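You operate a simulated robot arm through the tools that you are given. There is no shell and no other tool. Be economical: measure what you need, move in short steps, check, and stop when the job is done.

Carry out the task below with a simulated two-armed robot. There is one attempt and no reset: what you move stays moved.

## Task
Pick up the folded card with one hand, pass it to the other hand and put it on the far half of the folding table. Set down upright: folded card.

It is judged by the outcome, as a careful person would: the job done as asked, and still so three seconds after it is handed in. It fails if anything else is knocked over, pushed out of place, dropped, spilled or broken.

## Robot
Two 7-joint arms with two-finger parallel grippers on one trunk, on a base that drives. Base frame: it is fixed to the floor where the robot stands at the start and does not move with it; the origin is under the middle of the robot, x ahead of it, y to its left, z up; the surface under the hand at the start is at about z = 74. Units: cm, degrees, N and s.
The left shoulder is at the start at [8.4, 17.1, 122.3], the right one opposite. With the tool pointing down near the work surface each hand reaches from about 10 to 82 cm from the robot's upright axis, wherever it stands, measured 20 degrees to its own side. Places, roughly: far half of the folding table [270, -150, 70]. Payload 4.4 kg a hand.
Tool frame (each hand has its own): the origin (TCP) lies between the finger pads and is the grasp point; the fingertips stand 2.3 cm ahead of it; z points along the fingers, y is the line along which they close. Largest opening 9.4 cm; finger width 3.8, thickness 1; the body of the gripper, 5.4 by 9.6 cm, starts 3.9 cm behind the TCP.
Orientation is that of the tool frame in the base frame, as [roll, pitch, yaw] about the fixed x, y, z axes, in that order (R = Rz(yaw) Ry(pitch) Rx(roll)). With the fingers straight down and closing along the base's y, the tool's x points along the base's -x, its y along +y and its z along -z.

## Interface
- The arms move only by the tool play_rows. It takes "left_rows", "right_rows" or both (then of equal length, played together; a hand with none holds still); each is a list that holds one entry, the list of rows, each a list of 7 numbers: the finger opening in m, from 0 to 0.094, then the shift along the tool's x, y, z in m, then the turn, a rotation vector about the tool's x, y, z in degrees. In form: [[[fingers, x, y, z, wx, wy, wz], ...]]. A call has 1 to 12 rows; each row shifts and turns the commanded pose from where the row before left it, along the tool's axes as they then stand. A row lasts 0.2 s, in which the tool goes at most 5 cm and 8.6 degrees; a call with a longer step from one row to the next is refused whole, and so is a gripper value outside its range. A pose out of reach is approached as far as the arm can. The call stops where the force on the tool passes 40 N (or 10 N more than at its start, if that is more) or the arm is blocked; 0.2 s more then pass. The fingers move at their own pace (about 7.2 cm/s each) and stop on an object; they squeeze with about 22 N. The grip force told is the motor's: it shows also when the fingers shut on nothing. Time passes only in rows, and 0.2 s behind the last, so rows that do not move let the fingers close. It gives the time, the measured TCP pose, the force on the tool (base axes), the opening and the grip force at its end, in the units of the frame above (readings bear some noise), with the torque about the TCP (base axes, N m) and any sound that the robot's microphone picked up.
- Cameras (640 x 400 px; columns grow to the right, rows downward): "scene" is now at [17.1, -3.52, 134.75]; the picture's right is [-0.45, -0.89, 0.00], its down [-0.67, 0.34, -0.66] and it looks along [0.59, -0.30, -0.75] (base axes); focal length 262 px, centre (320, 200). "left" rides on the left gripper at [8.7, -1.6, -7.4] in its tool frame; the picture's right is [0.18, 0.98, 0.00], its down [-0.58, 0.11, -0.81] and it looks along [-0.79, 0.15, 0.59] (tool axes); focal length 243 px, centre (320, 200). "right" rides on the right gripper at [8.6, 1.6, -7.5] in its tool frame; the picture's right is [-0.18, 0.98, 0.00], its down [-0.58, -0.11, -0.81] and it looks along [-0.79, -0.15, 0.59] (tool axes); focal length 243 px, centre (320, 200). There is no depth. A picture from a camera that has moved, and an enlarged one, comes with that camera's place and axes in the base frame and with its lens.
- camera(camera): a new picture of that camera. The clock stands still meanwhile.
- lift_body(by): slides the trunk up (or, below 0, down) by that many cm; the arms and the scene camera ride with it, the base frame stays. It gives what a move gives, with no picture.
- roll_base(legs): drives the robot by 1 to 6 legs, each [ahead, left, turn to the left] in cm, cm and degrees, along the robot's own axes; the way and the turn of a leg run together, so that a leg with both is an arc; at most 150 cm and 180 degrees a leg. The arms and the cameras ride along, it lands a little off, and it stops where it bumps. It gives what a move gives.
- aim_head(pan, tilt): turns the head with the scene camera to pan (to the left, within 80 degrees either way) and tilt (down, from -29 to 69), counted from straight ahead of the robot. It gives what a move gives.
- close_up(camera, box): a new picture of the part [left, top, right, bottom] of that camera's present view, enlarged. The clock stands still meanwhile.
- close_job(): hands the job in; it is judged then, once.

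Work in short steps. Places have to be worked out from the pictures, the camera data and where the tool is seen: move nearer, look again, correct. Check each grasp and each placing, and mend what went wrong. You have 120 turns and 100 pictures in all, those below and enlarged ones among them. Open the grippers and draw the arms clear of the work before you hand the job in, unless the task says otherwise; then end with one line.

The tools are called after "Request:" as a command line: name --argument value ..., lists and objects as JSON in quotes. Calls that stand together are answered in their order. play_rows: Moves the arms, as the interface text tells. Its arguments: {"type":"object","properties":{"left_rows":{"type":"array","items":{"type":"array","items":{"type":"array","items":{"type":"number"}}}},"right_rows":{"type":"array","items":{"type":"array","items":{"type":"array","items":{"type":"number"}}}}},"required":[]} The other tools are called the same way: lift_body (by) slides the trunk up or down; roll_base (legs) drives the base; aim_head (pan, tilt) turns the head that bears the scene camera; camera (camera) takes a picture; close_up (camera, box) takes an enlarged picture of a part of a camera's view; close_job () hands the job in.

At the start:

```text
time: 0.0
left_eef_pos: [45.62, 5.43, 96.99]
left_tcp_rot: [-179.9, 0.0, 180.0]
left_contact_force: [0.0, 0.3, -0.5]
left_moment: [0.0, -0.02, 0.0]
left_opening: 9.39
left_grasp_force: 0.2
right_eef_pos: [34.89, -35.32, 99.49]
right_tcp_rot: [180.0, 0.0, -180.0]
right_contact_force: [-0.9, -0.3, -0.5]
right_moment: [-0.02, -0.02, -0.02]
right_opening: 9.4
right_grasp_force: 0.1
trunk travel left (down, up): [-23.4, 15.4]
robot x, y, heading: [0.35, -0.21, 0.5]
head pan, tilt: [-26.8, 48.3]
```

scene: 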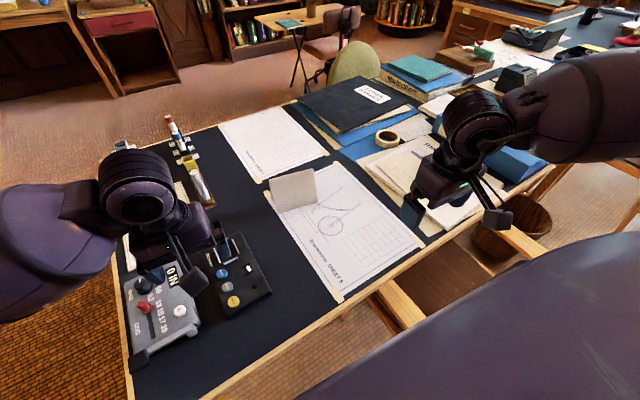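
right: 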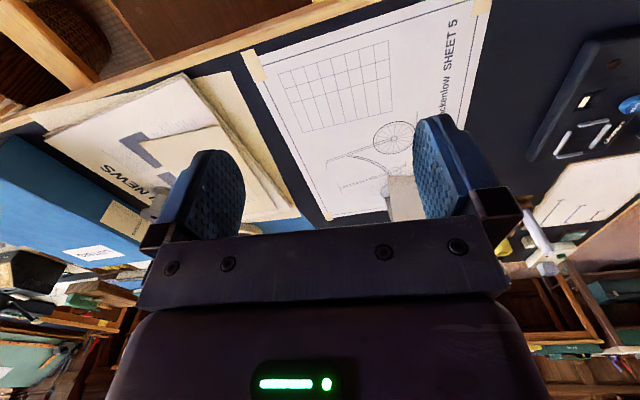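
left: 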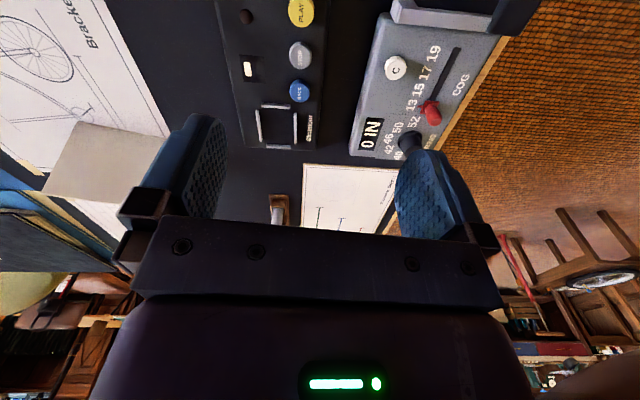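

The folded card seems to be the beige standing item near pixel (293,190) in the scene. I look at it enlarged, and at the far folding table.

Request:
close_up --camera "scene" --box '[240, 140, 370, 221]'

Request:
close_up --camera "scene" --box '[240, 0, 400, 100]'

Request:
close_up --camera "left" --box '[0, 80, 240, 230]'

```text
4.92 times, centred on (305, 180) of scene
camera zoom: at [17.1, -3.52, 134.75], right [-0.45, -0.89, 0.0], down [-0.67, 0.34, -0.66], along [0.59, -0.3, -0.75], focal length 1289 px, centre (394, 296)
```

zoom: 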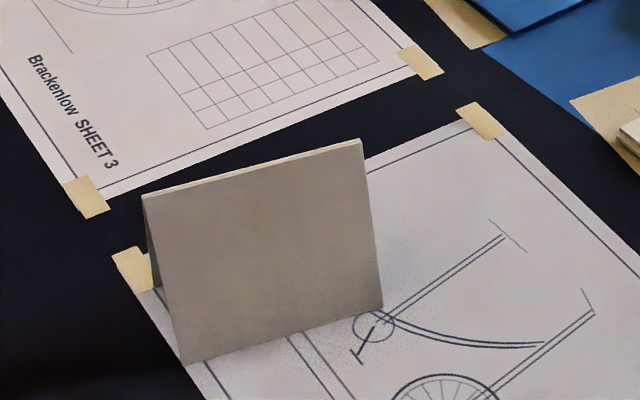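

```text
4.00 times, centred on (320, 50) of scene
camera zoom: at [17.1, -3.52, 134.75], right [-0.45, -0.89, 0.0], down [-0.67, 0.34, -0.66], along [0.59, -0.3, -0.75], focal length 1048 px, centre (320, 800)
```

zoom: 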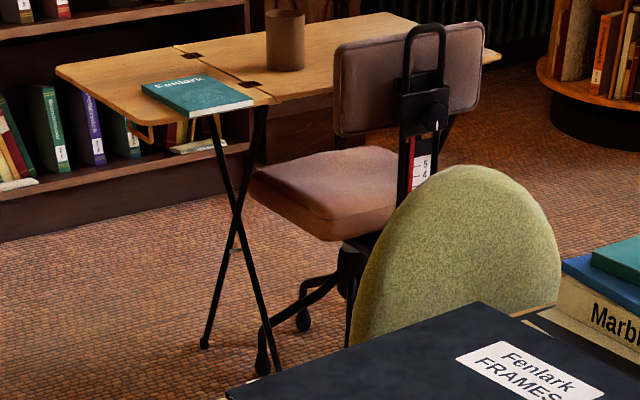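

```text
2.67 times, centred on (120, 155) of left
camera zoom: at [36.97, 4.03, 104.43], right [-0.18, 0.98, 0.0], down [0.58, 0.11, 0.81], along [0.79, 0.15, -0.59], focal length 647 px, centre (853, 320)
```

zoom: 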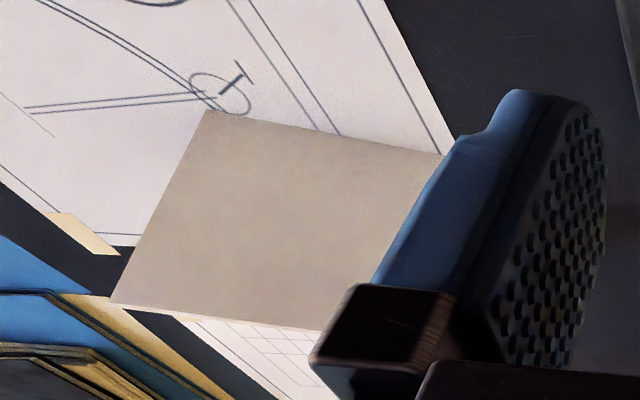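

The card is a tent: ridge about from [69.3,-14.5] to [68,-27.2] at z≈85, with its base on z≈74. I'll pinch it from above with the right hand near its right end, turning the tool first so the fingers close across the ridge.

Request:
play_rows --right_rows '[[[0.06, 0, 0, 0, 0, 0, -8.43], [0.06, 0, 0, 0, 0, 0, -8.43], [0.06, 0, 0, 0, 0, 0, -8.43], [0.06, 0, 0, 0, 0, 0, -8.43], [0.06, 0, 0, 0, 0, 0, -8.43], [0.06, 0, 0, 0, 0, 0, -8.43], [0.06, 0, 0, 0, 0, 0, -8.43], [0.06, 0, 0, 0, 0, 0, -8.43], [0.06, 0, 0, 0, 0, 0, -8.43], [0.06, 0, 0, 0, 0, 0, -8.43]]]'

```text
time: 2.4
left_eef_pos: [45.55, 5.48, 96.93]
left_tcp_rot: [-180.0, 0.0, -179.9]
left_contact_force: [-0.8, 0.4, -1.5]
left_moment: [0.01, 0.02, -0.02]
left_opening: 9.42
left_grasp_force: 0.0
right_eef_pos: [31.78, -25.41, 91.98]
right_tcp_rot: [170.2, 9.1, -104.4]
right_contact_force: [-0.6, 0.4, 0.1]
right_moment: [0.04, -0.03, 0.0]
right_opening: 5.99
right_grasp_force: 0.1
right hand out of reach, approached as far as the arm can: row 7, 8, 9, 10
trunk travel left (down, up): [-23.4, 15.4]
robot x, y, heading: [-0.21, -0.09, -0.1]
head pan, tilt: [-26.8, 48.3]
stopped in row 10 (right hand): the arm was blocked; the commanded pose is now the measured one
```

The right wrist reached a limit that close in. I move it ahead and up, then try finishing the orientation there.

Request:
play_rows --right_rows '[[[0.06, -0.0076, -0.0347, -0.0176, 0, 0, 0], [0.06, -0.0076, -0.0347, -0.0176, 0, 0, 0], [0.06, -0.0076, -0.0347, -0.0176, 0, 0, 0], [0.06, -0.0076, -0.0347, -0.0176, 0, 0, 0], [0.06, -0.0076, -0.0347, -0.0176, 0, 0, 0], [0.06, -0.0076, -0.0347, -0.0176, 0, 0, 0], [0.06, -0.0076, -0.0347, -0.0176, 0, 0, 0], [0.06, -0.0076, -0.0347, -0.0176, 0, 0, 0]]]'

```text
time: 4.2
left_eef_pos: [45.57, 5.62, 97.03]
left_tcp_rot: [180.0, -0.1, 180.0]
left_contact_force: [-0.4, 1.1, 1.0]
left_moment: [0.04, 0.0, -0.03]
left_opening: 9.4
left_grasp_force: 0.2
right_eef_pos: [41.15, -19.33, 92.23]
right_tcp_rot: [170.9, 9.0, -104.6]
right_contact_force: [0.5, -0.6, -0.1]
right_moment: [0.02, 0.01, -0.03]
right_opening: 5.98
right_grasp_force: 0.1
right hand out of reach, approached as far as the arm can: row 1, 2, 3, 4, 5, 6, 7, 8
trunk travel left (down, up): [-23.4, 15.4]
robot x, y, heading: [0.08, -0.01, 0.1]
head pan, tilt: [-26.8, 48.3]
```

The arm is stuck on a joint limit that way round. I level the tool and turn it the other way (tool x towards +y), which serves the same closing direction.

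Request:
play_rows --right_rows '[[[0.06, 0, 0, 0, 4.8, 4.5, 0], [0.06, 0, 0, 0, 4.8, 4.5, 0], [0.06, 0, 0, -0.03, 0, 0, 8.5], [0.06, 0, 0, -0.03, 0, 0, 8.5], [0.06, 0, 0, 0, 0, 0, 8.5], [0.06, 0, 0, 0, 0, 0, 8.5], [0.06, 0, 0, 0, 0, 0, 8.5], [0.06, 0, 0, 0, 0, 0, 8.5], [0.06, 0, 0, 0, 0, 0, 8.5], [0.06, 0, 0, 0, 0, 0, 8.5], [0.06, 0, 0, 0, 0, 0, 8.5], [0.06, 0, 0, 0, 0, 0, 8.5]]]'

Request:
play_rows --right_rows '[[[0.06, 0, 0, 0, 0, 0, 8.5], [0.06, 0, 0, 0, 0, 0, 8.5], [0.06, 0, 0, 0, 0, 0, 8.5], [0.06, 0, 0, 0, 0, 0, 8.5], [0.06, 0, 0, 0, 0, 0, 8.5], [0.06, 0, 0, 0, 0, 0, 8.5], [0.06, 0, 0, 0, 0, 0, 8.5], [0.06, 0, 0, 0, 0, 0, 8.5], [0.06, 0, 0, 0, 0, 0, 8.5], [0.06, 0, 0, 0, 0, 0, 8.5]]]'

```text
time: 6.8
left_eef_pos: [45.58, 5.5, 96.87]
left_tcp_rot: [-179.9, -0.1, 179.9]
left_contact_force: [0.5, -0.1, 0.2]
left_moment: [-0.01, 0.0, 0.03]
left_opening: 9.41
left_grasp_force: 0.0
right_eef_pos: [40.96, -19.64, 98.56]
right_tcp_rot: [180.0, 0.0, 171.2]
right_contact_force: [-0.5, 0.6, -0.3]
right_moment: [-0.03, -0.01, 0.02]
right_opening: 5.99
right_grasp_force: 0.1
trunk travel left (down, up): [-23.4, 15.4]
robot x, y, heading: [-0.11, 0.15, -0.1]
head pan, tilt: [-26.8, 48.3]
```

```text
time: 9.0
left_eef_pos: [45.53, 5.64, 96.98]
left_tcp_rot: [-180.0, -0.1, -179.8]
left_contact_force: [0.3, 0.3, -0.1]
left_moment: [0.01, -0.04, 0.01]
left_opening: 9.38
left_grasp_force: 0.0
right_eef_pos: [40.98, -19.39, 98.41]
right_tcp_rot: [-179.9, 0.0, 86.2]
right_contact_force: [-0.1, -1.3, -0.1]
right_moment: [0.03, 0.0, -0.02]
right_opening: 5.99
right_grasp_force: 0.1
trunk travel left (down, up): [-23.4, 15.4]
robot x, y, heading: [0.38, 0.14, 0.3]
head pan, tilt: [-26.8, 48.3]
```

Turning this way works. A pinch on the inclined pair of panels would be weak, so I'll grip the near panel flat from the card's right end (one finger inside the tent), fingers pointing left and tilted 20° down. I orient the right hand for that now, up high.

Request:
play_rows --right_rows '[[[0.05, 0, 0, 0, 1, 0, 2], [0.05, 0, 0, 0, 8.4, 0, 0], [0.05, 0, 0, 0, 8.4, 0, 0], [0.05, 0, 0, 0, 0, 7.8, 0], [0.05, 0, 0, 0, 0, 7.8, 0], [0.05, 0, 0, 0, 0, 7.8, 0], [0.05, 0, 0, 0, 0, 7.8, 0], [0.05, 0, 0, 0, 0, 7.8, 0], [0.05, 0, 0, 0, 0, 7.8, 0], [0.05, 0, 0, 0, 0, 7.8, 0], [0.05, 0, 0, 0, 0, 7.8, 0], [0.05, 0, 0, 0, 0, 7.8, 0]]]'

```text
time: 11.6
left_eef_pos: [45.5, 5.61, 96.9]
left_tcp_rot: [180.0, -0.1, -180.0]
left_contact_force: [0.4, 0.6, 0.4]
left_moment: [-0.01, 0.0, -0.01]
left_opening: 9.4
left_grasp_force: 0.2
right_eef_pos: [40.94, -19.38, 98.5]
right_tcp_rot: [-136.3, -63.7, 43.8]
right_contact_force: [0.9, -0.4, 0.5]
right_moment: [0.0, 0.01, 0.05]
right_opening: 5.01
right_grasp_force: 0.2
trunk travel left (down, up): [-23.4, 15.4]
robot x, y, heading: [0.09, -0.08, 0.0]
head pan, tilt: [-26.8, 48.3]
```

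Orientation reached. I move to a stand-off about 12 cm out from the right end of the card, then look.

Request:
play_rows --right_rows '[[[0.024, -0.0073, 0.0127, -0.0321, 0, 0, 0], [0.024, -0.0073, 0.0127, -0.0321, 0, 0, 0], [0.024, -0.0073, 0.0127, -0.0321, 0, 0, 0], [0.024, -0.0073, 0.0127, -0.0321, 0, 0, 0], [0.024, -0.0073, 0.0127, -0.0321, 0, 0, 0], [0.024, -0.0125, 0.0392, 0.008, 0, 0, 0], [0.024, -0.0125, 0.0392, 0.008, 0, 0, 0], [0.024, -0.0125, 0.0392, 0.008, 0, 0, 0], [0.024, -0.0125, 0.0392, 0.008, 0, 0, 0], [0.024, -0.0125, 0.0392, 0.008, 0, 0, 0], [0.024, -0.0125, 0.0392, 0.008, 0, 0, 0]]]'

Request:
camera --camera "right"

Request:
close_up --camera "scene" --box '[240, 130, 400, 230]'

```text
time: 14.0
left_eef_pos: [45.55, 5.7, 96.91]
left_tcp_rot: [-179.8, 0.0, -179.9]
left_contact_force: [0.1, -0.1, -0.4]
left_moment: [-0.01, -0.01, 0.01]
left_opening: 9.4
left_grasp_force: 0.0
right_eef_pos: [65.95, -36.31, 82.68]
right_tcp_rot: [-136.5, -63.5, 44.1]
right_contact_force: [-0.6, 0.6, -0.5]
right_moment: [0.0, -0.01, 0.02]
right_opening: 2.38
right_grasp_force: 0.0
trunk travel left (down, up): [-23.4, 15.4]
robot x, y, heading: [-0.07, -0.02, -0.1]
head pan, tilt: [-26.8, 48.3]
```

```text
93 pictures are left
camera right: at [70.2, -40.77, 92.25], right [0.87, -0.15, -0.47], down [-0.28, -0.93, -0.23], along [-0.4, 0.33, -0.85], focal length 243 px, centre (320, 200)
```

right: 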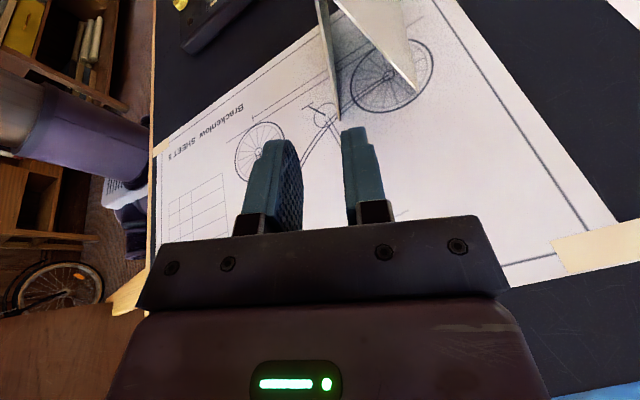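

```text
4.00 times, centred on (320, 180) of scene
camera zoom: at [17.22, -3.36, 134.72], right [-0.45, -0.89, 0.0], down [-0.67, 0.34, -0.66], along [0.59, -0.3, -0.75], focal length 1048 px, centre (320, 280)
```

zoom: 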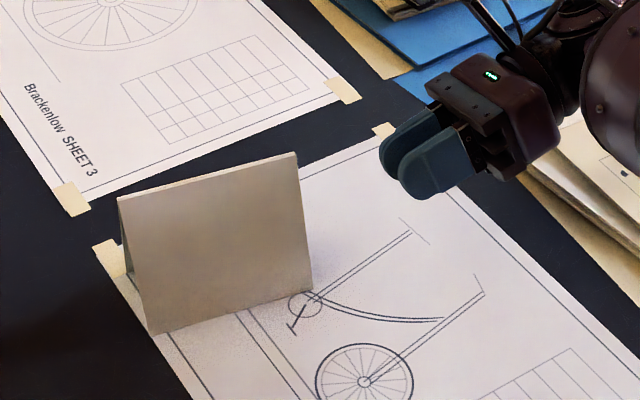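

Camera triangulation agrees: base corners at the right end [64.7,-26.7] and [71.4,-27.1]. I advance 7 cm to just before the card and check.

Request:
play_rows --right_rows '[[[0.024, 0.0012, -0.0015, 0.035, 0, 0, 0], [0.024, 0.0012, -0.0015, 0.035, 0, 0, 0]]]'

Request:
camera --camera "right"

Request:
close_up --camera "scene" --box '[250, 140, 378, 220]'

```text
time: 14.6
left_eef_pos: [45.53, 5.54, 96.99]
left_tcp_rot: [180.0, -0.1, 179.9]
left_contact_force: [-0.4, -0.2, 0.0]
left_moment: [-0.01, -0.01, 0.0]
left_opening: 9.39
left_grasp_force: 0.1
right_eef_pos: [65.49, -29.61, 81.09]
right_tcp_rot: [-136.4, -63.6, 44.0]
right_contact_force: [0.6, -0.4, 0.5]
right_moment: [0.0, 0.0, 0.0]
right_opening: 2.38
right_grasp_force: 0.1
trunk travel left (down, up): [-23.4, 15.4]
robot x, y, heading: [0.04, 0.17, -0.0]
head pan, tilt: [-26.8, 48.3]
```

```text
91 pictures are left
camera right: at [69.72, -34.1, 90.54], right [0.87, -0.15, -0.47], down [-0.28, -0.93, -0.23], along [-0.4, 0.33, -0.85], focal length 243 px, centre (320, 200)
```

right: 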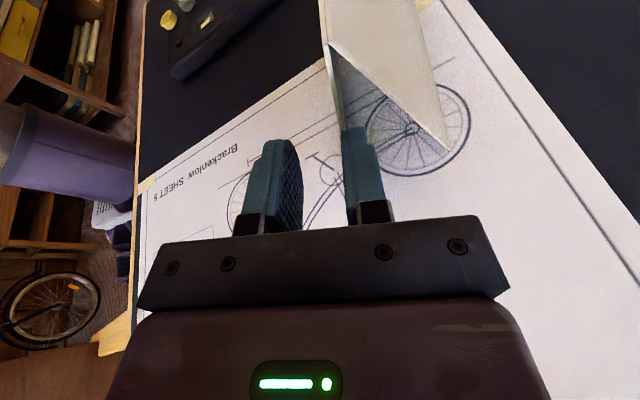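

```text
5.00 times, centred on (314, 180) of scene
camera zoom: at [17.09, -3.51, 134.75], right [-0.45, -0.89, 0.0], down [-0.67, 0.34, -0.66], along [0.59, -0.3, -0.75], focal length 1309 px, centre (350, 300)
```

zoom: 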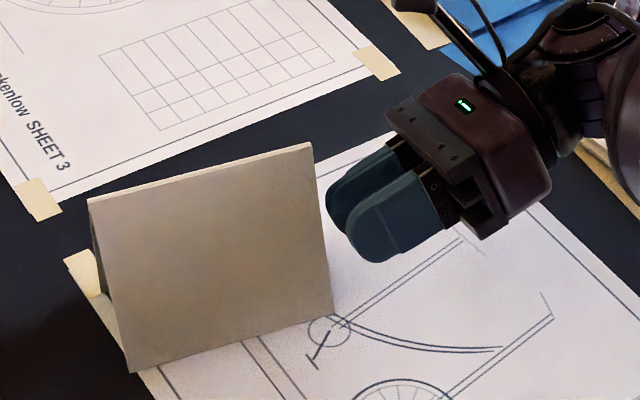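

The panel would meet the inner finger, so I shift 0.55 cm along the tool's y and enter 2.5 cm, then check.

Request:
play_rows --right_rows '[[[0.024, -0.0025, 0.0055, 0, 0, 0, 0], [0.024, 0, 0, 0.01, 0, 0, 0], [0.024, 0, 0, 0.01, 0, 0, 0], [0.024, 0, 0, 0.005, 0, 0, 0]]]'

Request:
close_up --camera "right" --box '[200, 0, 520, 200]'

Request:
close_up --camera "scene" --box '[250, 140, 378, 220]'

```text
time: 15.6
left_eef_pos: [45.59, 5.51, 97.02]
left_tcp_rot: [180.0, -0.1, 180.0]
left_contact_force: [-1.0, 0.5, 0.3]
left_moment: [-0.02, -0.01, 0.0]
left_opening: 9.38
left_grasp_force: 0.1
right_eef_pos: [65.69, -27.44, 79.63]
right_tcp_rot: [-136.4, -63.4, 43.9]
right_contact_force: [0.0, 0.5, -0.2]
right_moment: [0.03, 0.02, 0.03]
right_opening: 2.39
right_grasp_force: 0.1
trunk travel left (down, up): [-23.4, 15.4]
robot x, y, heading: [-0.04, -0.08, 0.2]
head pan, tilt: [-26.8, 48.3]
```

```text
2.00 times, centred on (360, 100) of right
camera zoom: at [70.09, -31.84, 89.27], right [0.87, -0.15, -0.47], down [-0.28, -0.93, -0.23], along [-0.4, 0.33, -0.85], focal length 485 px, centre (240, 400)
```

zoom: 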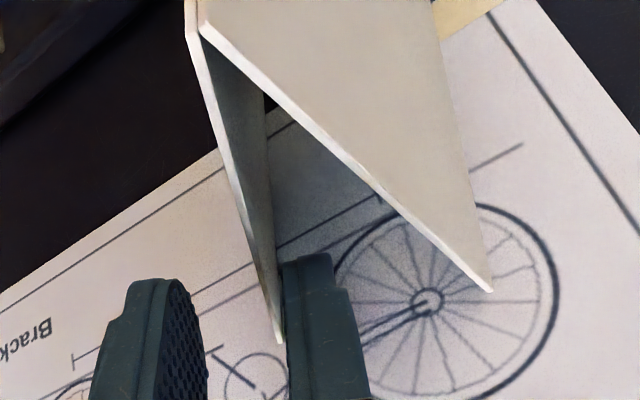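

```text
5.00 times, centred on (314, 180) of scene
camera zoom: at [17.1, -3.52, 134.75], right [-0.45, -0.89, 0.0], down [-0.67, 0.34, -0.66], along [0.59, -0.3, -0.75], focal length 1309 px, centre (350, 300)
```

zoom: 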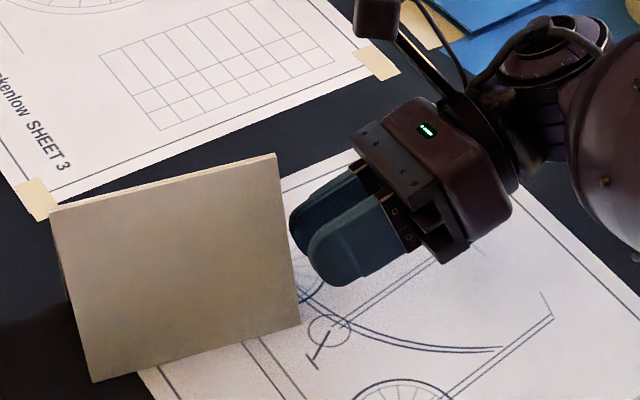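

The card slid about 2.4 cm left along its ridge without tipping; the fingertip touched its end. I back off 1 cm, centre the inner finger in the tent's opening and try a gentle entry.

Request:
play_rows --right_rows '[[[0.024, 0, 0, -0.01, 0, 0, 0], [0.024, -0.003, 0.004, 0, 0, 0, 0], [0.024, 0, 0, 0, 0, 0, 0], [0.024, 0, 0, 0.006, 0, 0, 0], [0.024, 0, 0, 0.006, 0, 0, 0], [0.024, 0, 0, 0.006, 0, 0, 0], [0.024, 0, 0, 0.004, 0, 0, 0], [0.024, 0, 0, 0, 0, 0, 0]]]'

Request:
close_up --camera "right" --box '[200, 0, 520, 200]'

Request:
close_up --camera "scene" --box '[250, 140, 378, 220]'

```text
time: 17.4
left_eef_pos: [45.6, 5.56, 96.95]
left_tcp_rot: [180.0, -0.1, 179.9]
left_contact_force: [0.7, -0.1, -0.4]
left_moment: [0.01, -0.02, 0.02]
left_opening: 9.4
left_grasp_force: 0.1
right_eef_pos: [66.24, -26.35, 78.82]
right_tcp_rot: [-136.4, -63.6, 43.8]
right_contact_force: [0.1, 0.2, 0.1]
right_moment: [-0.02, 0.01, -0.04]
right_opening: 2.39
right_grasp_force: 0.1
trunk travel left (down, up): [-23.4, 15.4]
robot x, y, heading: [-0.16, -0.12, 0.2]
head pan, tilt: [-26.8, 48.3]
```

```text
2.00 times, centred on (360, 100) of right
camera zoom: at [70.5, -30.86, 88.48], right [0.87, -0.15, -0.47], down [-0.28, -0.93, -0.23], along [-0.4, 0.33, -0.85], focal length 485 px, centre (240, 400)
```

zoom: 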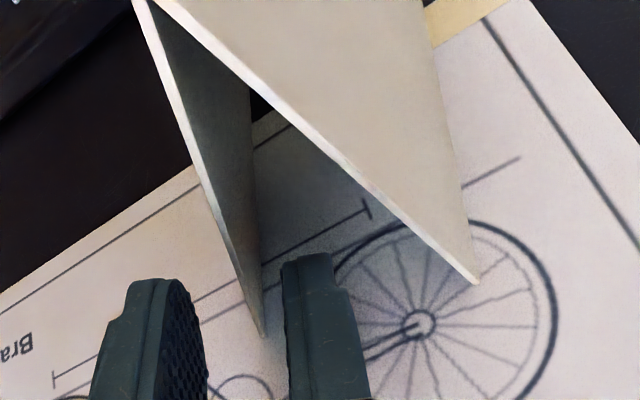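

```text
5.00 times, centred on (314, 180) of scene
camera zoom: at [17.1, -3.52, 134.75], right [-0.45, -0.89, 0.0], down [-0.67, 0.34, -0.66], along [0.59, -0.3, -0.75], focal length 1309 px, centre (350, 300)
```

zoom: 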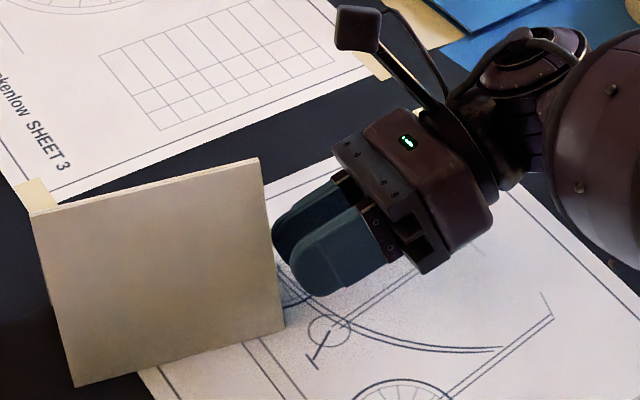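

The tent evidently acts as solid at its ends, as the card slid another 1 cm though the finger was visibly inside the opening. I change plan: pinch both panels just under the ridge with the fingers level and pointing along the ridge. Back off and reorient.

Request:
play_rows --right_rows '[[[0.04, 0, 0, -0.04, 0, 0, 0], [0.04, 0, 0, -0.04, 0, 0, 0], [0.05, 0.04, 0, 0, 0, 0, 0], [0.05, 0, 0, 0, 0, 6.7, 0], [0.05, 0, 0, 0, 0, 6.7, 0], [0.05, 0, 0, 0, 0, 6.7, 0], [0.05, 0, 0, 0, 0, 0, -6], [0.05, 0, 0, 0, 0, 0, -6], [0.05, 0, 0, 0, 0, 0, -6]]]'

Request:
camera --camera "right"

```text
time: 19.4
left_eef_pos: [45.44, 5.57, 96.84]
left_tcp_rot: [180.0, -0.2, 180.0]
left_contact_force: [0.0, -0.3, 0.5]
left_moment: [0.01, 0.02, -0.03]
left_opening: 9.41
left_grasp_force: 0.0
right_eef_pos: [67.49, -32.68, 85.15]
right_tcp_rot: [34.8, -89.5, -130.7]
right_contact_force: [0.0, -0.3, -0.5]
right_moment: [-0.02, 0.01, 0.01]
right_opening: 5.01
right_grasp_force: 0.1
trunk travel left (down, up): [-23.4, 15.4]
robot x, y, heading: [-0.02, -0.25, -0.0]
head pan, tilt: [-26.8, 48.3]
```

```text
85 pictures are left
camera right: at [68.22, -40.33, 93.68], right [0.98, -0.1, -0.18], down [-0.19, -0.79, -0.59], along [-0.09, 0.61, -0.79], focal length 243 px, centre (320, 200)
```

right: 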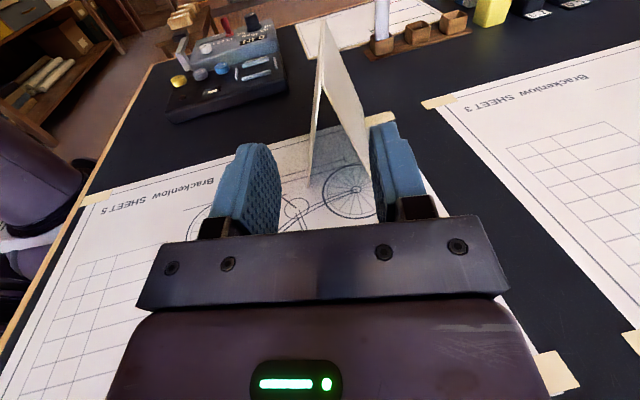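

Fingers now level and parallel with the ridge. I zoom in to measure the ridge height.

Request:
close_up --camera "right" --box '[240, 0, 432, 120]'

Request:
close_up --camera "scene" --box '[250, 140, 378, 220]'

```text
3.33 times, centred on (336, 60) of right
camera zoom: at [68.22, -40.33, 93.68], right [0.98, -0.1, -0.18], down [-0.19, -0.79, -0.59], along [-0.09, 0.61, -0.79], focal length 809 px, centre (267, 667)
```

zoom: 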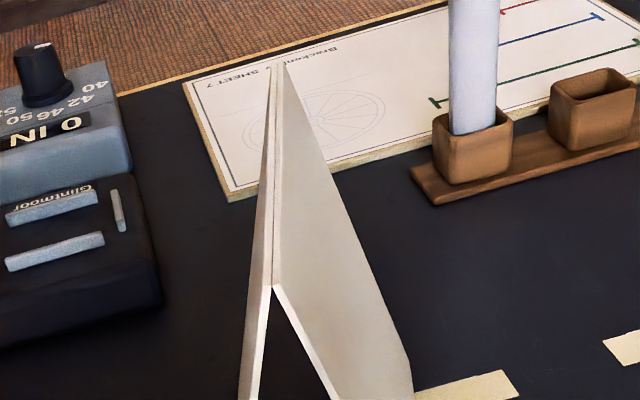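

```text
5.00 times, centred on (314, 180) of scene
camera zoom: at [17.09, -3.52, 134.75], right [-0.45, -0.89, 0.0], down [-0.67, 0.34, -0.66], along [0.59, -0.3, -0.75], focal length 1309 px, centre (350, 300)
```

zoom: 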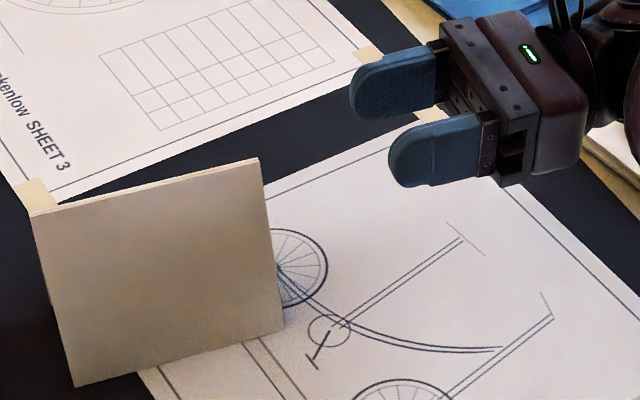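

Ridge: z≈85, right end [68.35,-23.7], left end [69.75,-11.1]; the tool is well aligned. I go 11.5 cm ahead straddling the ridge and 1.15 cm down, fingers open, then look before closing.

Request:
play_rows --right_rows '[[[0.05, -0.006, 0, 0.01, 0, 0, 0], [0.05, -0.0055, 0, 0.0255, 0, 0, 0], [0.05, 0, 0, 0.0267, 0, 0, 0], [0.05, 0, 0, 0.0267, 0, 0, 0], [0.05, 0, 0, 0.0267, 0, 0, 0]]]'

Request:
close_up --camera "right" --box '[180, 40, 460, 215]'

Request:
close_up --camera "scene" --box '[250, 140, 378, 220]'

```text
time: 20.6
left_eef_pos: [45.57, 5.58, 96.96]
left_tcp_rot: [180.0, -0.1, 180.0]
left_contact_force: [0.4, 0.4, -0.6]
left_moment: [0.0, -0.02, 0.0]
left_opening: 9.4
left_grasp_force: 0.1
right_eef_pos: [68.74, -21.1, 84.0]
right_tcp_rot: [24.4, -89.6, -120.0]
right_contact_force: [1.0, -0.4, -1.2]
right_moment: [-0.04, -0.01, 0.0]
right_opening: 5.02
right_grasp_force: 0.1
trunk travel left (down, up): [-23.4, 15.4]
robot x, y, heading: [0.15, 0.07, -0.1]
head pan, tilt: [-26.8, 48.3]
```

```text
2.29 times, centred on (320, 128) of right
camera zoom: at [69.46, -28.78, 92.62], right [0.98, -0.1, -0.18], down [-0.19, -0.79, -0.59], along [-0.09, 0.61, -0.79], focal length 555 px, centre (320, 366)
```

zoom: 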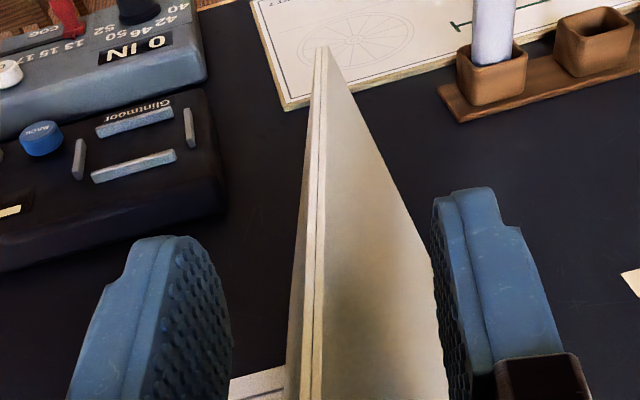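

```text
5.00 times, centred on (314, 180) of scene
camera zoom: at [17.09, -3.5, 134.75], right [-0.45, -0.89, 0.0], down [-0.67, 0.34, -0.66], along [0.59, -0.3, -0.75], focal length 1309 px, centre (350, 300)
```

zoom: 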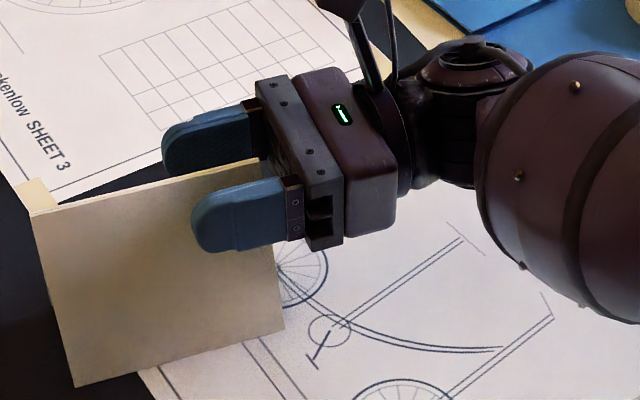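

The fingers straddle the ridge well centred. Close on it.

Request:
play_rows --right_rows '[[[0.03, 0, 0, 0, 0, 0, 0], [0.02, 0, 0, 0, 0, 0, 0], [0.01, 0, 0, 0, 0, 0, 0], [0.0, 0, 0, 0, 0, 0, 0], [0.0, 0, 0, 0, 0, 0, 0]]]'

Request:
close_up --camera "scene" --box '[250, 140, 378, 220]'

Request:
close_up --camera "right" --box '[180, 40, 460, 215]'

```text
time: 21.8
left_eef_pos: [45.58, 5.49, 97.0]
left_tcp_rot: [-180.0, -0.2, 180.0]
left_contact_force: [0.3, -0.5, 0.5]
left_moment: [0.02, -0.01, 0.01]
left_opening: 9.39
left_grasp_force: 0.1
right_eef_pos: [68.73, -21.21, 84.01]
right_tcp_rot: [22.1, -89.7, -117.9]
right_contact_force: [1.2, -0.2, -0.3]
right_moment: [-0.01, 0.01, -0.03]
right_opening: 1.82
right_grasp_force: 22.1
trunk travel left (down, up): [-23.4, 15.4]
robot x, y, heading: [-0.08, -0.46, -0.1]
head pan, tilt: [-26.8, 48.3]
```

```text
5.00 times, centred on (314, 180) of scene
camera zoom: at [17.09, -3.52, 134.75], right [-0.45, -0.89, 0.0], down [-0.67, 0.34, -0.66], along [0.59, -0.3, -0.75], focal length 1309 px, centre (350, 300)
```

zoom: 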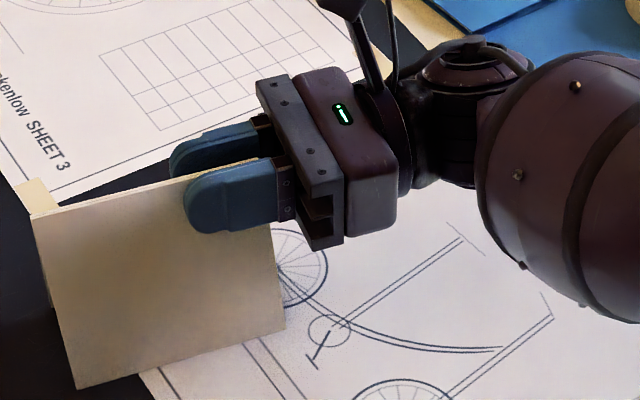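

```text
2.29 times, centred on (320, 128) of right
camera zoom: at [69.47, -28.84, 92.62], right [0.98, -0.1, -0.18], down [-0.19, -0.79, -0.59], along [-0.09, 0.61, -0.79], focal length 555 px, centre (320, 366)
```

zoom: 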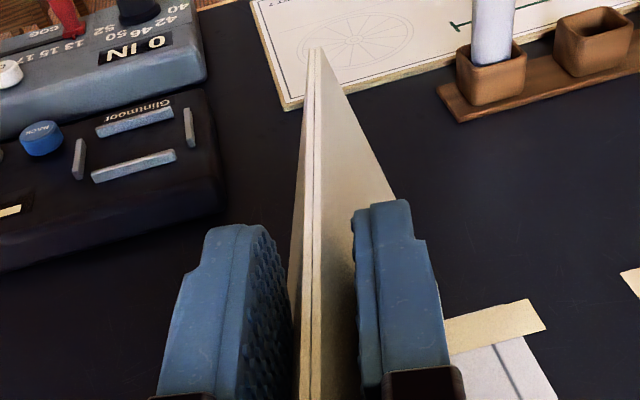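

Gripped at 1.82 cm opening, exactly as expected. Lift 3 cm slowly and check for slip.

Request:
play_rows --right_rows '[[[0.0, 0.005, 0, 0, 0, 0, 0], [0.0, 0.01, 0, 0, 0, 0, 0], [0.0, 0.015, 0, 0, 0, 0, 0], [0.0, 0, 0, 0, 0, 0, 0], [0.0, 0, 0, 0, 0, 0, 0]]]'

Request:
close_up --camera "scene" --box '[250, 140, 378, 220]'

```text
time: 23.0
left_eef_pos: [45.56, 5.57, 96.99]
left_tcp_rot: [-179.9, 0.0, 180.0]
left_contact_force: [-0.1, 0.0, 0.2]
left_moment: [-0.02, -0.01, -0.01]
left_opening: 9.41
left_grasp_force: 0.1
right_eef_pos: [68.65, -21.26, 87.14]
right_tcp_rot: [21.7, -89.6, -117.4]
right_contact_force: [0.2, 0.0, 0.3]
right_moment: [0.0, -0.04, -0.01]
right_opening: 1.8
right_grasp_force: 21.7
trunk travel left (down, up): [-23.4, 15.4]
robot x, y, heading: [-0.1, 0.09, -0.0]
head pan, tilt: [-26.8, 48.3]
```

```text
5.00 times, centred on (314, 180) of scene
camera zoom: at [17.09, -3.52, 134.75], right [-0.45, -0.89, 0.0], down [-0.67, 0.34, -0.66], along [0.59, -0.3, -0.75], focal length 1309 px, centre (350, 300)
```

zoom: 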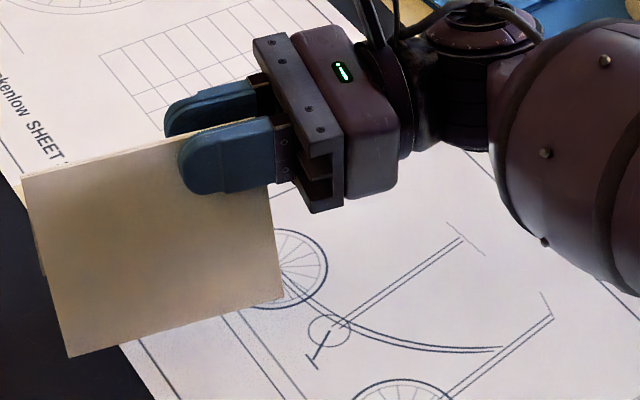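

The card hangs level in the grip without slip. I raise it to about z 103 and draw it back 8 cm, while turning the left hand in mirrored fashion.

Request:
play_rows --right_rows '[[[0.0, 0.03, 0, 0, 0, 0, 0], [0.0, 0.03, 0, 0, 0, 0, 0], [0.0, 0.03, 0, 0, 0, 0, 0], [0.0, 0.03, 0, 0, 0, 0, 0], [0.0, 0.03, 0, 0, 0, 0, 0], [0.0, 0.01, -0.01, 0, 0, 0, 0], [0.0, 0, -0.02, 0, 0, 0, 0], [0.0, 0, -0.02, 0, 0, 0, 0], [0.0, 0, -0.02, 0, 0, 0, 0], [0.0, 0, -0.01, 0, 0, 0, 0]]]' --left_rows '[[[0.05, 0, 0, -0.04, 0, 0, -8.4], [0.05, 0, 0, -0.02, 0, 0, -8.4], [0.05, 0, 0, 0, 0, 0, -8.4], [0.05, 0, 0, 0, 0, 0, -8.4], [0.05, 0, 0, 0, 0, 0, -8.4], [0.05, 0, 0, 0, 0, 0, -8.4], [0.05, 0, 0, 0, 0, 0, -8.4], [0.05, 0, 0, 0, 0, 0, -8.4], [0.05, 0, 0, 0, 0, 0, -8.4], [0.05, 0, 0, 0, 0, 0, -8.4]]]'

```text
time: 25.2
left_eef_pos: [45.51, 5.51, 102.9]
left_tcp_rot: [179.8, 0.0, -95.9]
left_contact_force: [0.0, 0.3, -0.1]
left_moment: [-0.02, 0.03, -0.02]
left_opening: 5.0
left_grasp_force: 0.1
right_eef_pos: [60.8, -20.37, 102.87]
right_tcp_rot: [27.5, -89.7, -123.2]
right_contact_force: [0.4, -0.4, -0.4]
right_moment: [-0.01, -0.03, -0.04]
right_opening: 1.81
right_grasp_force: 21.8
trunk travel left (down, up): [-23.4, 15.4]
robot x, y, heading: [0.26, 0.52, -0.2]
head pan, tilt: [-26.8, 48.3]
```

Good on both sides. Now I tilt the left hand level, to point right along the ridge.

Request:
play_rows --left_rows '[[[0.05, 0, 0, 0, 0, 8.2, 0], [0.05, 0, 0, 0, 0, 8.2, 0], [0.05, 0, 0, 0, 0, 8.2, 0], [0.05, 0, 0, 0, 0, 8.2, 0], [0.05, 0, 0, 0, 0, 8.2, 0], [0.05, 0, 0, 0, 0, 8.2, 0], [0.05, 0, 0, 0, 0, 8.2, 0], [0.05, 0, 0, 0, 0, 8.2, 0], [0.05, 0, 0, 0, 0, 8.2, 0], [0.05, 0, 0, 0, 0, 8.2, 0], [0.05, 0, 0, 0, 0, 8.0, 0]]]'

Request:
camera --camera "scene"

Request:
camera --camera "left"

```text
time: 27.6
left_eef_pos: [45.57, 5.58, 103.02]
left_tcp_rot: [20.7, -89.8, 63.3]
left_contact_force: [-0.2, -0.5, 0.4]
left_moment: [0.03, 0.03, 0.01]
left_opening: 4.99
left_grasp_force: 0.0
right_eef_pos: [60.67, -20.38, 102.95]
right_tcp_rot: [19.9, -89.7, -115.7]
right_contact_force: [-0.1, 0.3, -0.7]
right_moment: [-0.01, -0.01, -0.01]
right_opening: 1.79
right_grasp_force: 22.9
trunk travel left (down, up): [-23.4, 15.4]
robot x, y, heading: [0.07, 0.46, -0.2]
head pan, tilt: [-26.8, 48.3]
```

```text
77 pictures are left
camera scene: at [17.1, -3.53, 134.74], right [-0.45, -0.89, 0.0], down [-0.67, 0.34, -0.66], along [0.59, -0.3, -0.75], focal length 262 px, centre (320, 200)
```

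scene: 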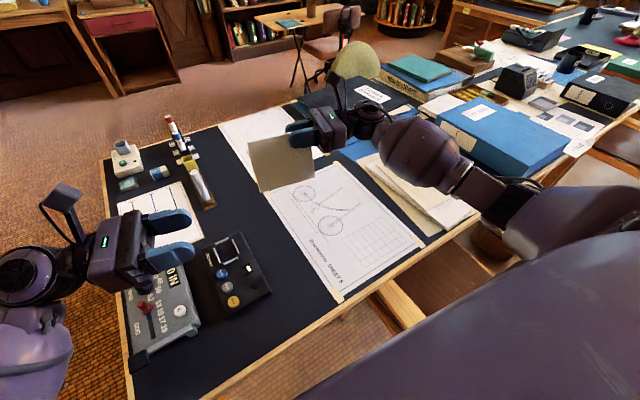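

```text
76 pictures are left
camera left: at [48.01, 12.89, 111.62], right [-0.98, 0.1, 0.19], down [-0.03, 0.81, -0.58], along [-0.21, -0.57, -0.79], focal length 243 px, centre (320, 200)
```

left: 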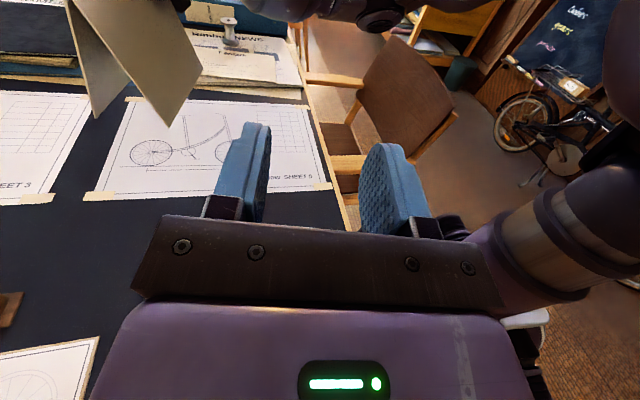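

The left hand is level too. I bring it in line with the ridge, 12 cm off the card's left end, and look.

Request:
play_rows --left_rows '[[[0.05, 0, -0.0353, 0.0043, 0, 0, 0], [0.05, 0, -0.0353, 0.0043, 0, 0, 0], [0.05, 0, -0.0353, 0.0043, 0, 0, 0], [0.05, 0, -0.0353, 0.0043, 0, 0, 0], [0.05, 0, -0.0353, 0.0043, 0, 0, 0]]]'

Request:
camera --camera "left"

Request:
close_up --camera "scene" --box '[140, 80, 380, 230]'

```text
time: 28.8
left_eef_pos: [62.94, 1.6, 102.8]
left_tcp_rot: [81.4, -89.9, 2.6]
left_contact_force: [-0.3, 0.1, -0.4]
left_moment: [-0.04, 0.03, -0.03]
left_opening: 5.01
left_grasp_force: 0.2
right_eef_pos: [60.84, -20.44, 102.92]
right_tcp_rot: [16.2, -89.7, -112.0]
right_contact_force: [0.6, 0.4, -0.3]
right_moment: [0.01, 0.0, 0.01]
right_opening: 1.79
right_grasp_force: 22.0
trunk travel left (down, up): [-23.4, 15.4]
robot x, y, heading: [-0.18, 0.45, -0.3]
head pan, tilt: [-26.8, 48.3]
```

```text
75 pictures are left
camera left: at [65.33, 8.97, 111.43], right [-0.98, 0.1, 0.19], down [-0.03, 0.81, -0.58], along [-0.21, -0.57, -0.79], focal length 243 px, centre (320, 200)
```

left: 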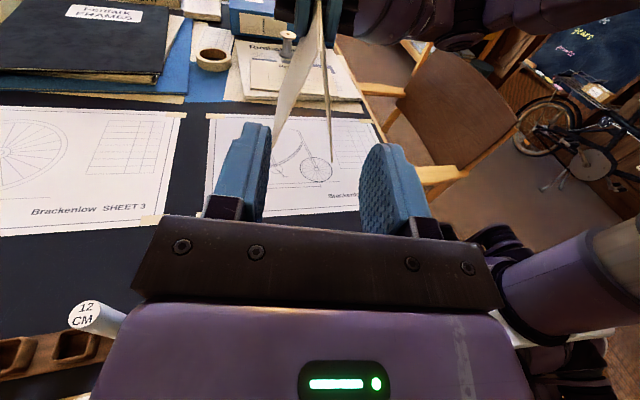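

```text
2.67 times, centred on (260, 155) of scene
camera zoom: at [17.14, -3.56, 134.73], right [-0.45, -0.89, 0.0], down [-0.67, 0.34, -0.66], along [0.59, -0.3, -0.75], focal length 698 px, centre (480, 320)
```

zoom: 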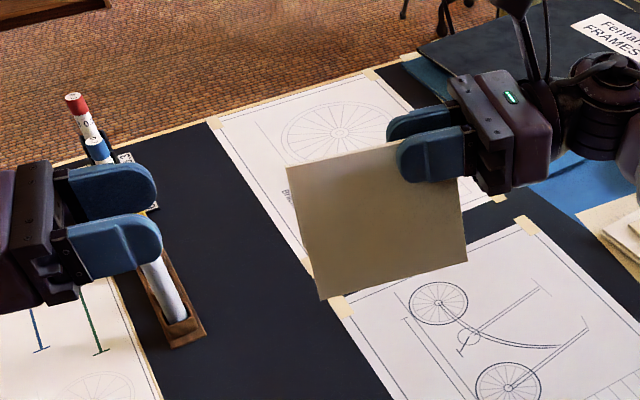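

Zoom on the ridge from the left camera to verify alignment.

Request:
close_up --camera "left" --box '[240, 0, 400, 100]'

```text
4.00 times, centred on (320, 50) of left
camera zoom: at [65.33, 8.97, 111.43], right [-0.98, 0.1, 0.19], down [-0.03, 0.81, -0.58], along [-0.21, -0.57, -0.79], focal length 970 px, centre (320, 800)
```

zoom: 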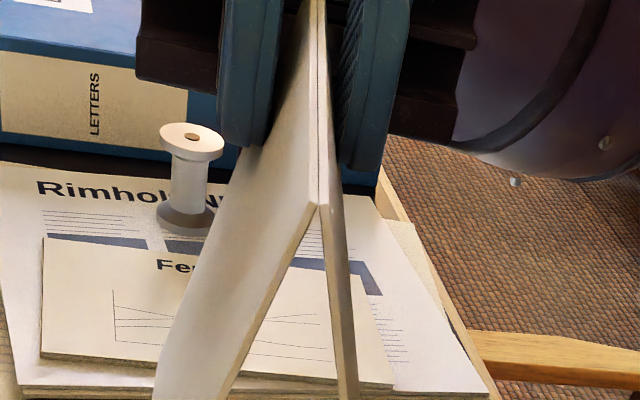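

Left apex at about [61.8,-10.3,103.8]; the left hand is in line. Advance 14.4 cm to straddle the ridge.

Request:
play_rows --left_rows '[[[0.05, 0, 0, 0.03, 0, 0, 0], [0.05, 0, 0, 0.03, 0, 0, 0], [0.05, 0, 0, 0.03, 0, 0, 0], [0.05, 0, 0, 0.03, 0, 0, 0], [0.05, 0, 0, 0.024, 0, 0, 0]]]'

Request:
close_up --camera "left" --box '[180, 0, 460, 175]'

Request:
close_up --camera "scene" --box '[180, 80, 372, 200]'

```text
time: 30.0
left_eef_pos: [61.14, -12.93, 102.73]
left_tcp_rot: [-83.4, -90.0, 167.4]
left_contact_force: [-0.7, 0.1, 0.2]
left_moment: [-0.01, 0.02, 0.01]
left_opening: 5.0
left_grasp_force: 0.1
right_eef_pos: [60.93, -20.29, 103.0]
right_tcp_rot: [20.4, -89.7, -116.1]
right_contact_force: [-0.5, -0.3, -0.9]
right_moment: [-0.01, 0.03, 0.0]
right_opening: 1.76
right_grasp_force: 22.4
trunk travel left (down, up): [-23.4, 15.4]
robot x, y, heading: [-0.13, -0.26, -0.4]
head pan, tilt: [-26.8, 48.3]
```

```text
2.29 times, centred on (320, 88) of left
camera zoom: at [63.72, -5.61, 111.43], right [-0.98, 0.1, 0.18], down [-0.02, 0.81, -0.58], along [-0.21, -0.57, -0.79], focal length 555 px, centre (320, 457)
```

zoom: 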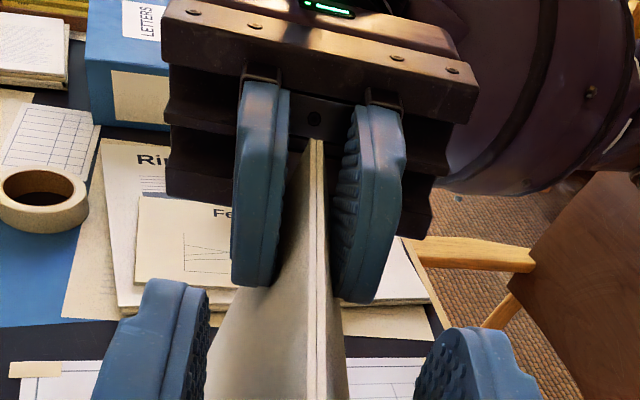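

```text
3.33 times, centred on (276, 140) of scene
camera zoom: at [17.09, -3.56, 134.75], right [-0.45, -0.89, 0.0], down [-0.67, 0.34, -0.66], along [0.59, -0.3, -0.75], focal length 873 px, centre (467, 400)
```

zoom: 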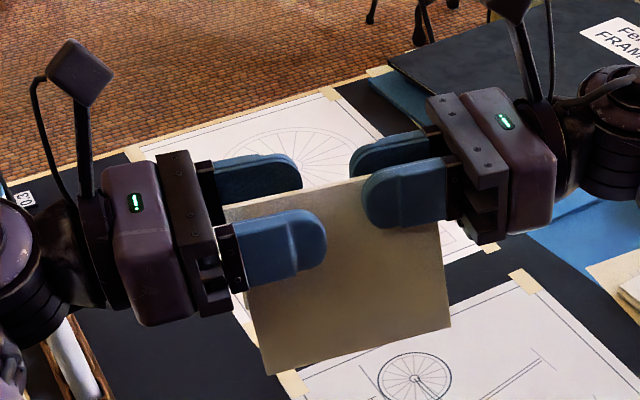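

Both hands straddle the ridge with clear space between. Close the left fingers.

Request:
play_rows --left_rows '[[[0.035, 0, 0, 0, 0, 0, 0], [0.025, 0, 0, 0, 0, 0, 0], [0.018, 0, 0, 0, 0, 0, 0], [0.01, 0, 0, 0, 0, 0, 0], [0.0, 0, 0, 0, 0, 0, 0], [0.0, 0, 0, 0, 0, 0, 0]]]'

Request:
close_up --camera "left" --box '[180, 0, 460, 175]'

```text
time: 31.4
left_eef_pos: [61.37, -12.86, 102.71]
left_tcp_rot: [85.0, -89.9, -0.8]
left_contact_force: [17.1, -3.8, -1.1]
left_moment: [0.03, -0.31, 0.76]
left_opening: 1.92
left_grasp_force: 22.5
right_eef_pos: [60.69, -20.36, 102.9]
right_tcp_rot: [16.5, -89.7, -112.0]
right_contact_force: [-17.2, 5.2, 1.1]
right_moment: [0.11, 0.28, 0.5]
right_opening: 1.76
right_grasp_force: 21.9
trunk travel left (down, up): [-23.4, 15.4]
robot x, y, heading: [0.07, -0.19, 0.0]
head pan, tilt: [-26.8, 48.3]
```

```text
2.29 times, centred on (320, 88) of left
camera zoom: at [63.79, -5.48, 111.4], right [-0.98, 0.1, 0.19], down [-0.03, 0.81, -0.58], along [-0.21, -0.57, -0.79], focal length 555 px, centre (320, 457)
```

zoom: 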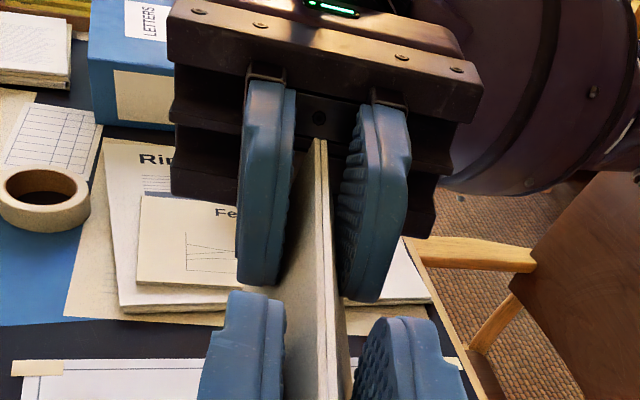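

Both grip, but the arms pull against each other by 17 N in x; I ease the left hand 0.2 cm toward +x.

Request:
play_rows --left_rows '[[[0.0, 0, -0.001, 0, 0, 0, 0], [0.0, 0, -0.001, 0, 0, 0, 0], [0.0, 0, 0, 0, 0, 0, 0]]]'

```text
time: 32.2
left_eef_pos: [61.49, -12.8, 102.96]
left_tcp_rot: [82.6, -90.0, 1.4]
left_contact_force: [4.8, -12.0, -4.4]
left_moment: [-0.23, -0.08, 0.38]
left_opening: 1.87
left_grasp_force: 22.1
right_eef_pos: [60.82, -20.38, 103.01]
right_tcp_rot: [25.0, -89.6, -120.7]
right_contact_force: [-5.8, 12.6, 5.5]
right_moment: [0.6, 0.06, 0.08]
right_opening: 1.73
right_grasp_force: 22.4
trunk travel left (down, up): [-23.4, 15.4]
robot x, y, heading: [0.09, -0.17, 0.0]
head pan, tilt: [-26.8, 48.3]
```

Mostly relieved; one more small easing, then open the right hand slowly.

Request:
play_rows --left_rows '[[[0.0, -0.0004, -0.0007, 0.0012, 0, 0, 0], [0.0, 0, 0, 0, 0, 0, 0], [0.0, 0, 0, 0, 0, 0, 0], [0.0, 0, 0, 0, 0, 0, 0], [0.0, 0, 0, 0, 0, 0, 0], [0.0, 0, 0, 0, 0, 0, 0]]]' --right_rows '[[[0.0, 0, 0, 0, 0, 0, 0], [0.0, 0, 0, 0, 0, 0, 0], [0.02, 0, 0, 0, 0, 0, 0], [0.03, 0, 0, 0, 0, 0, 0], [0.05, 0, 0, 0, 0, 0, 0], [0.05, 0, 0, 0, 0, 0, 0]]]'

Request:
close_up --camera "left" --box '[180, 0, 460, 175]'

Request:
close_up --camera "scene" --box '[180, 80, 372, 200]'

```text
time: 33.6
left_eef_pos: [61.66, -12.84, 102.93]
left_tcp_rot: [78.1, -90.0, 5.9]
left_contact_force: [0.0, -0.1, 0.4]
left_moment: [0.04, -0.03, -0.01]
left_opening: 1.81
left_grasp_force: 22.2
right_eef_pos: [60.79, -20.42, 102.96]
right_tcp_rot: [21.7, -89.7, -117.5]
right_contact_force: [-0.7, 0.5, -0.6]
right_moment: [0.01, 0.0, 0.03]
right_opening: 5.0
right_grasp_force: 0.0
trunk travel left (down, up): [-23.4, 15.4]
robot x, y, heading: [-0.02, 0.12, 0.0]
head pan, tilt: [-26.8, 48.3]
```

```text
2.29 times, centred on (320, 88) of left
camera zoom: at [64.09, -5.49, 111.5], right [-0.98, 0.1, 0.19], down [-0.03, 0.81, -0.58], along [-0.21, -0.57, -0.79], focal length 555 px, centre (320, 457)
```

zoom: 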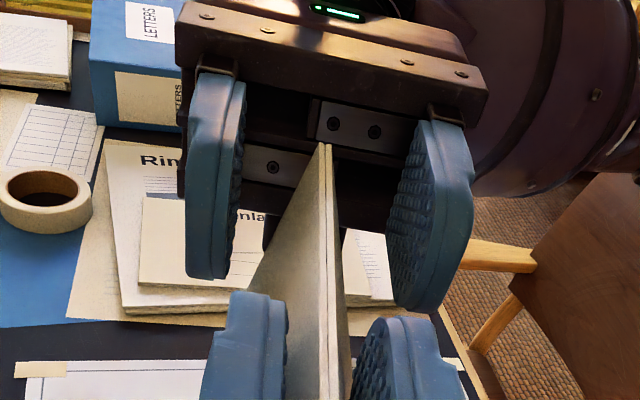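

```text
3.33 times, centred on (276, 140) of scene
camera zoom: at [17.1, -3.52, 134.75], right [-0.45, -0.89, 0.0], down [-0.67, 0.34, -0.66], along [0.59, -0.3, -0.75], focal length 873 px, centre (467, 400)
```

zoom: 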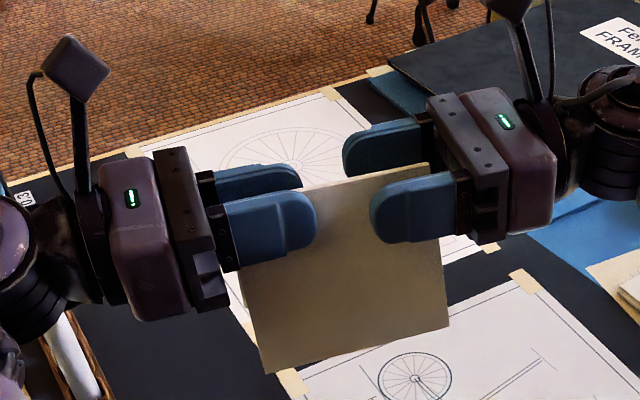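

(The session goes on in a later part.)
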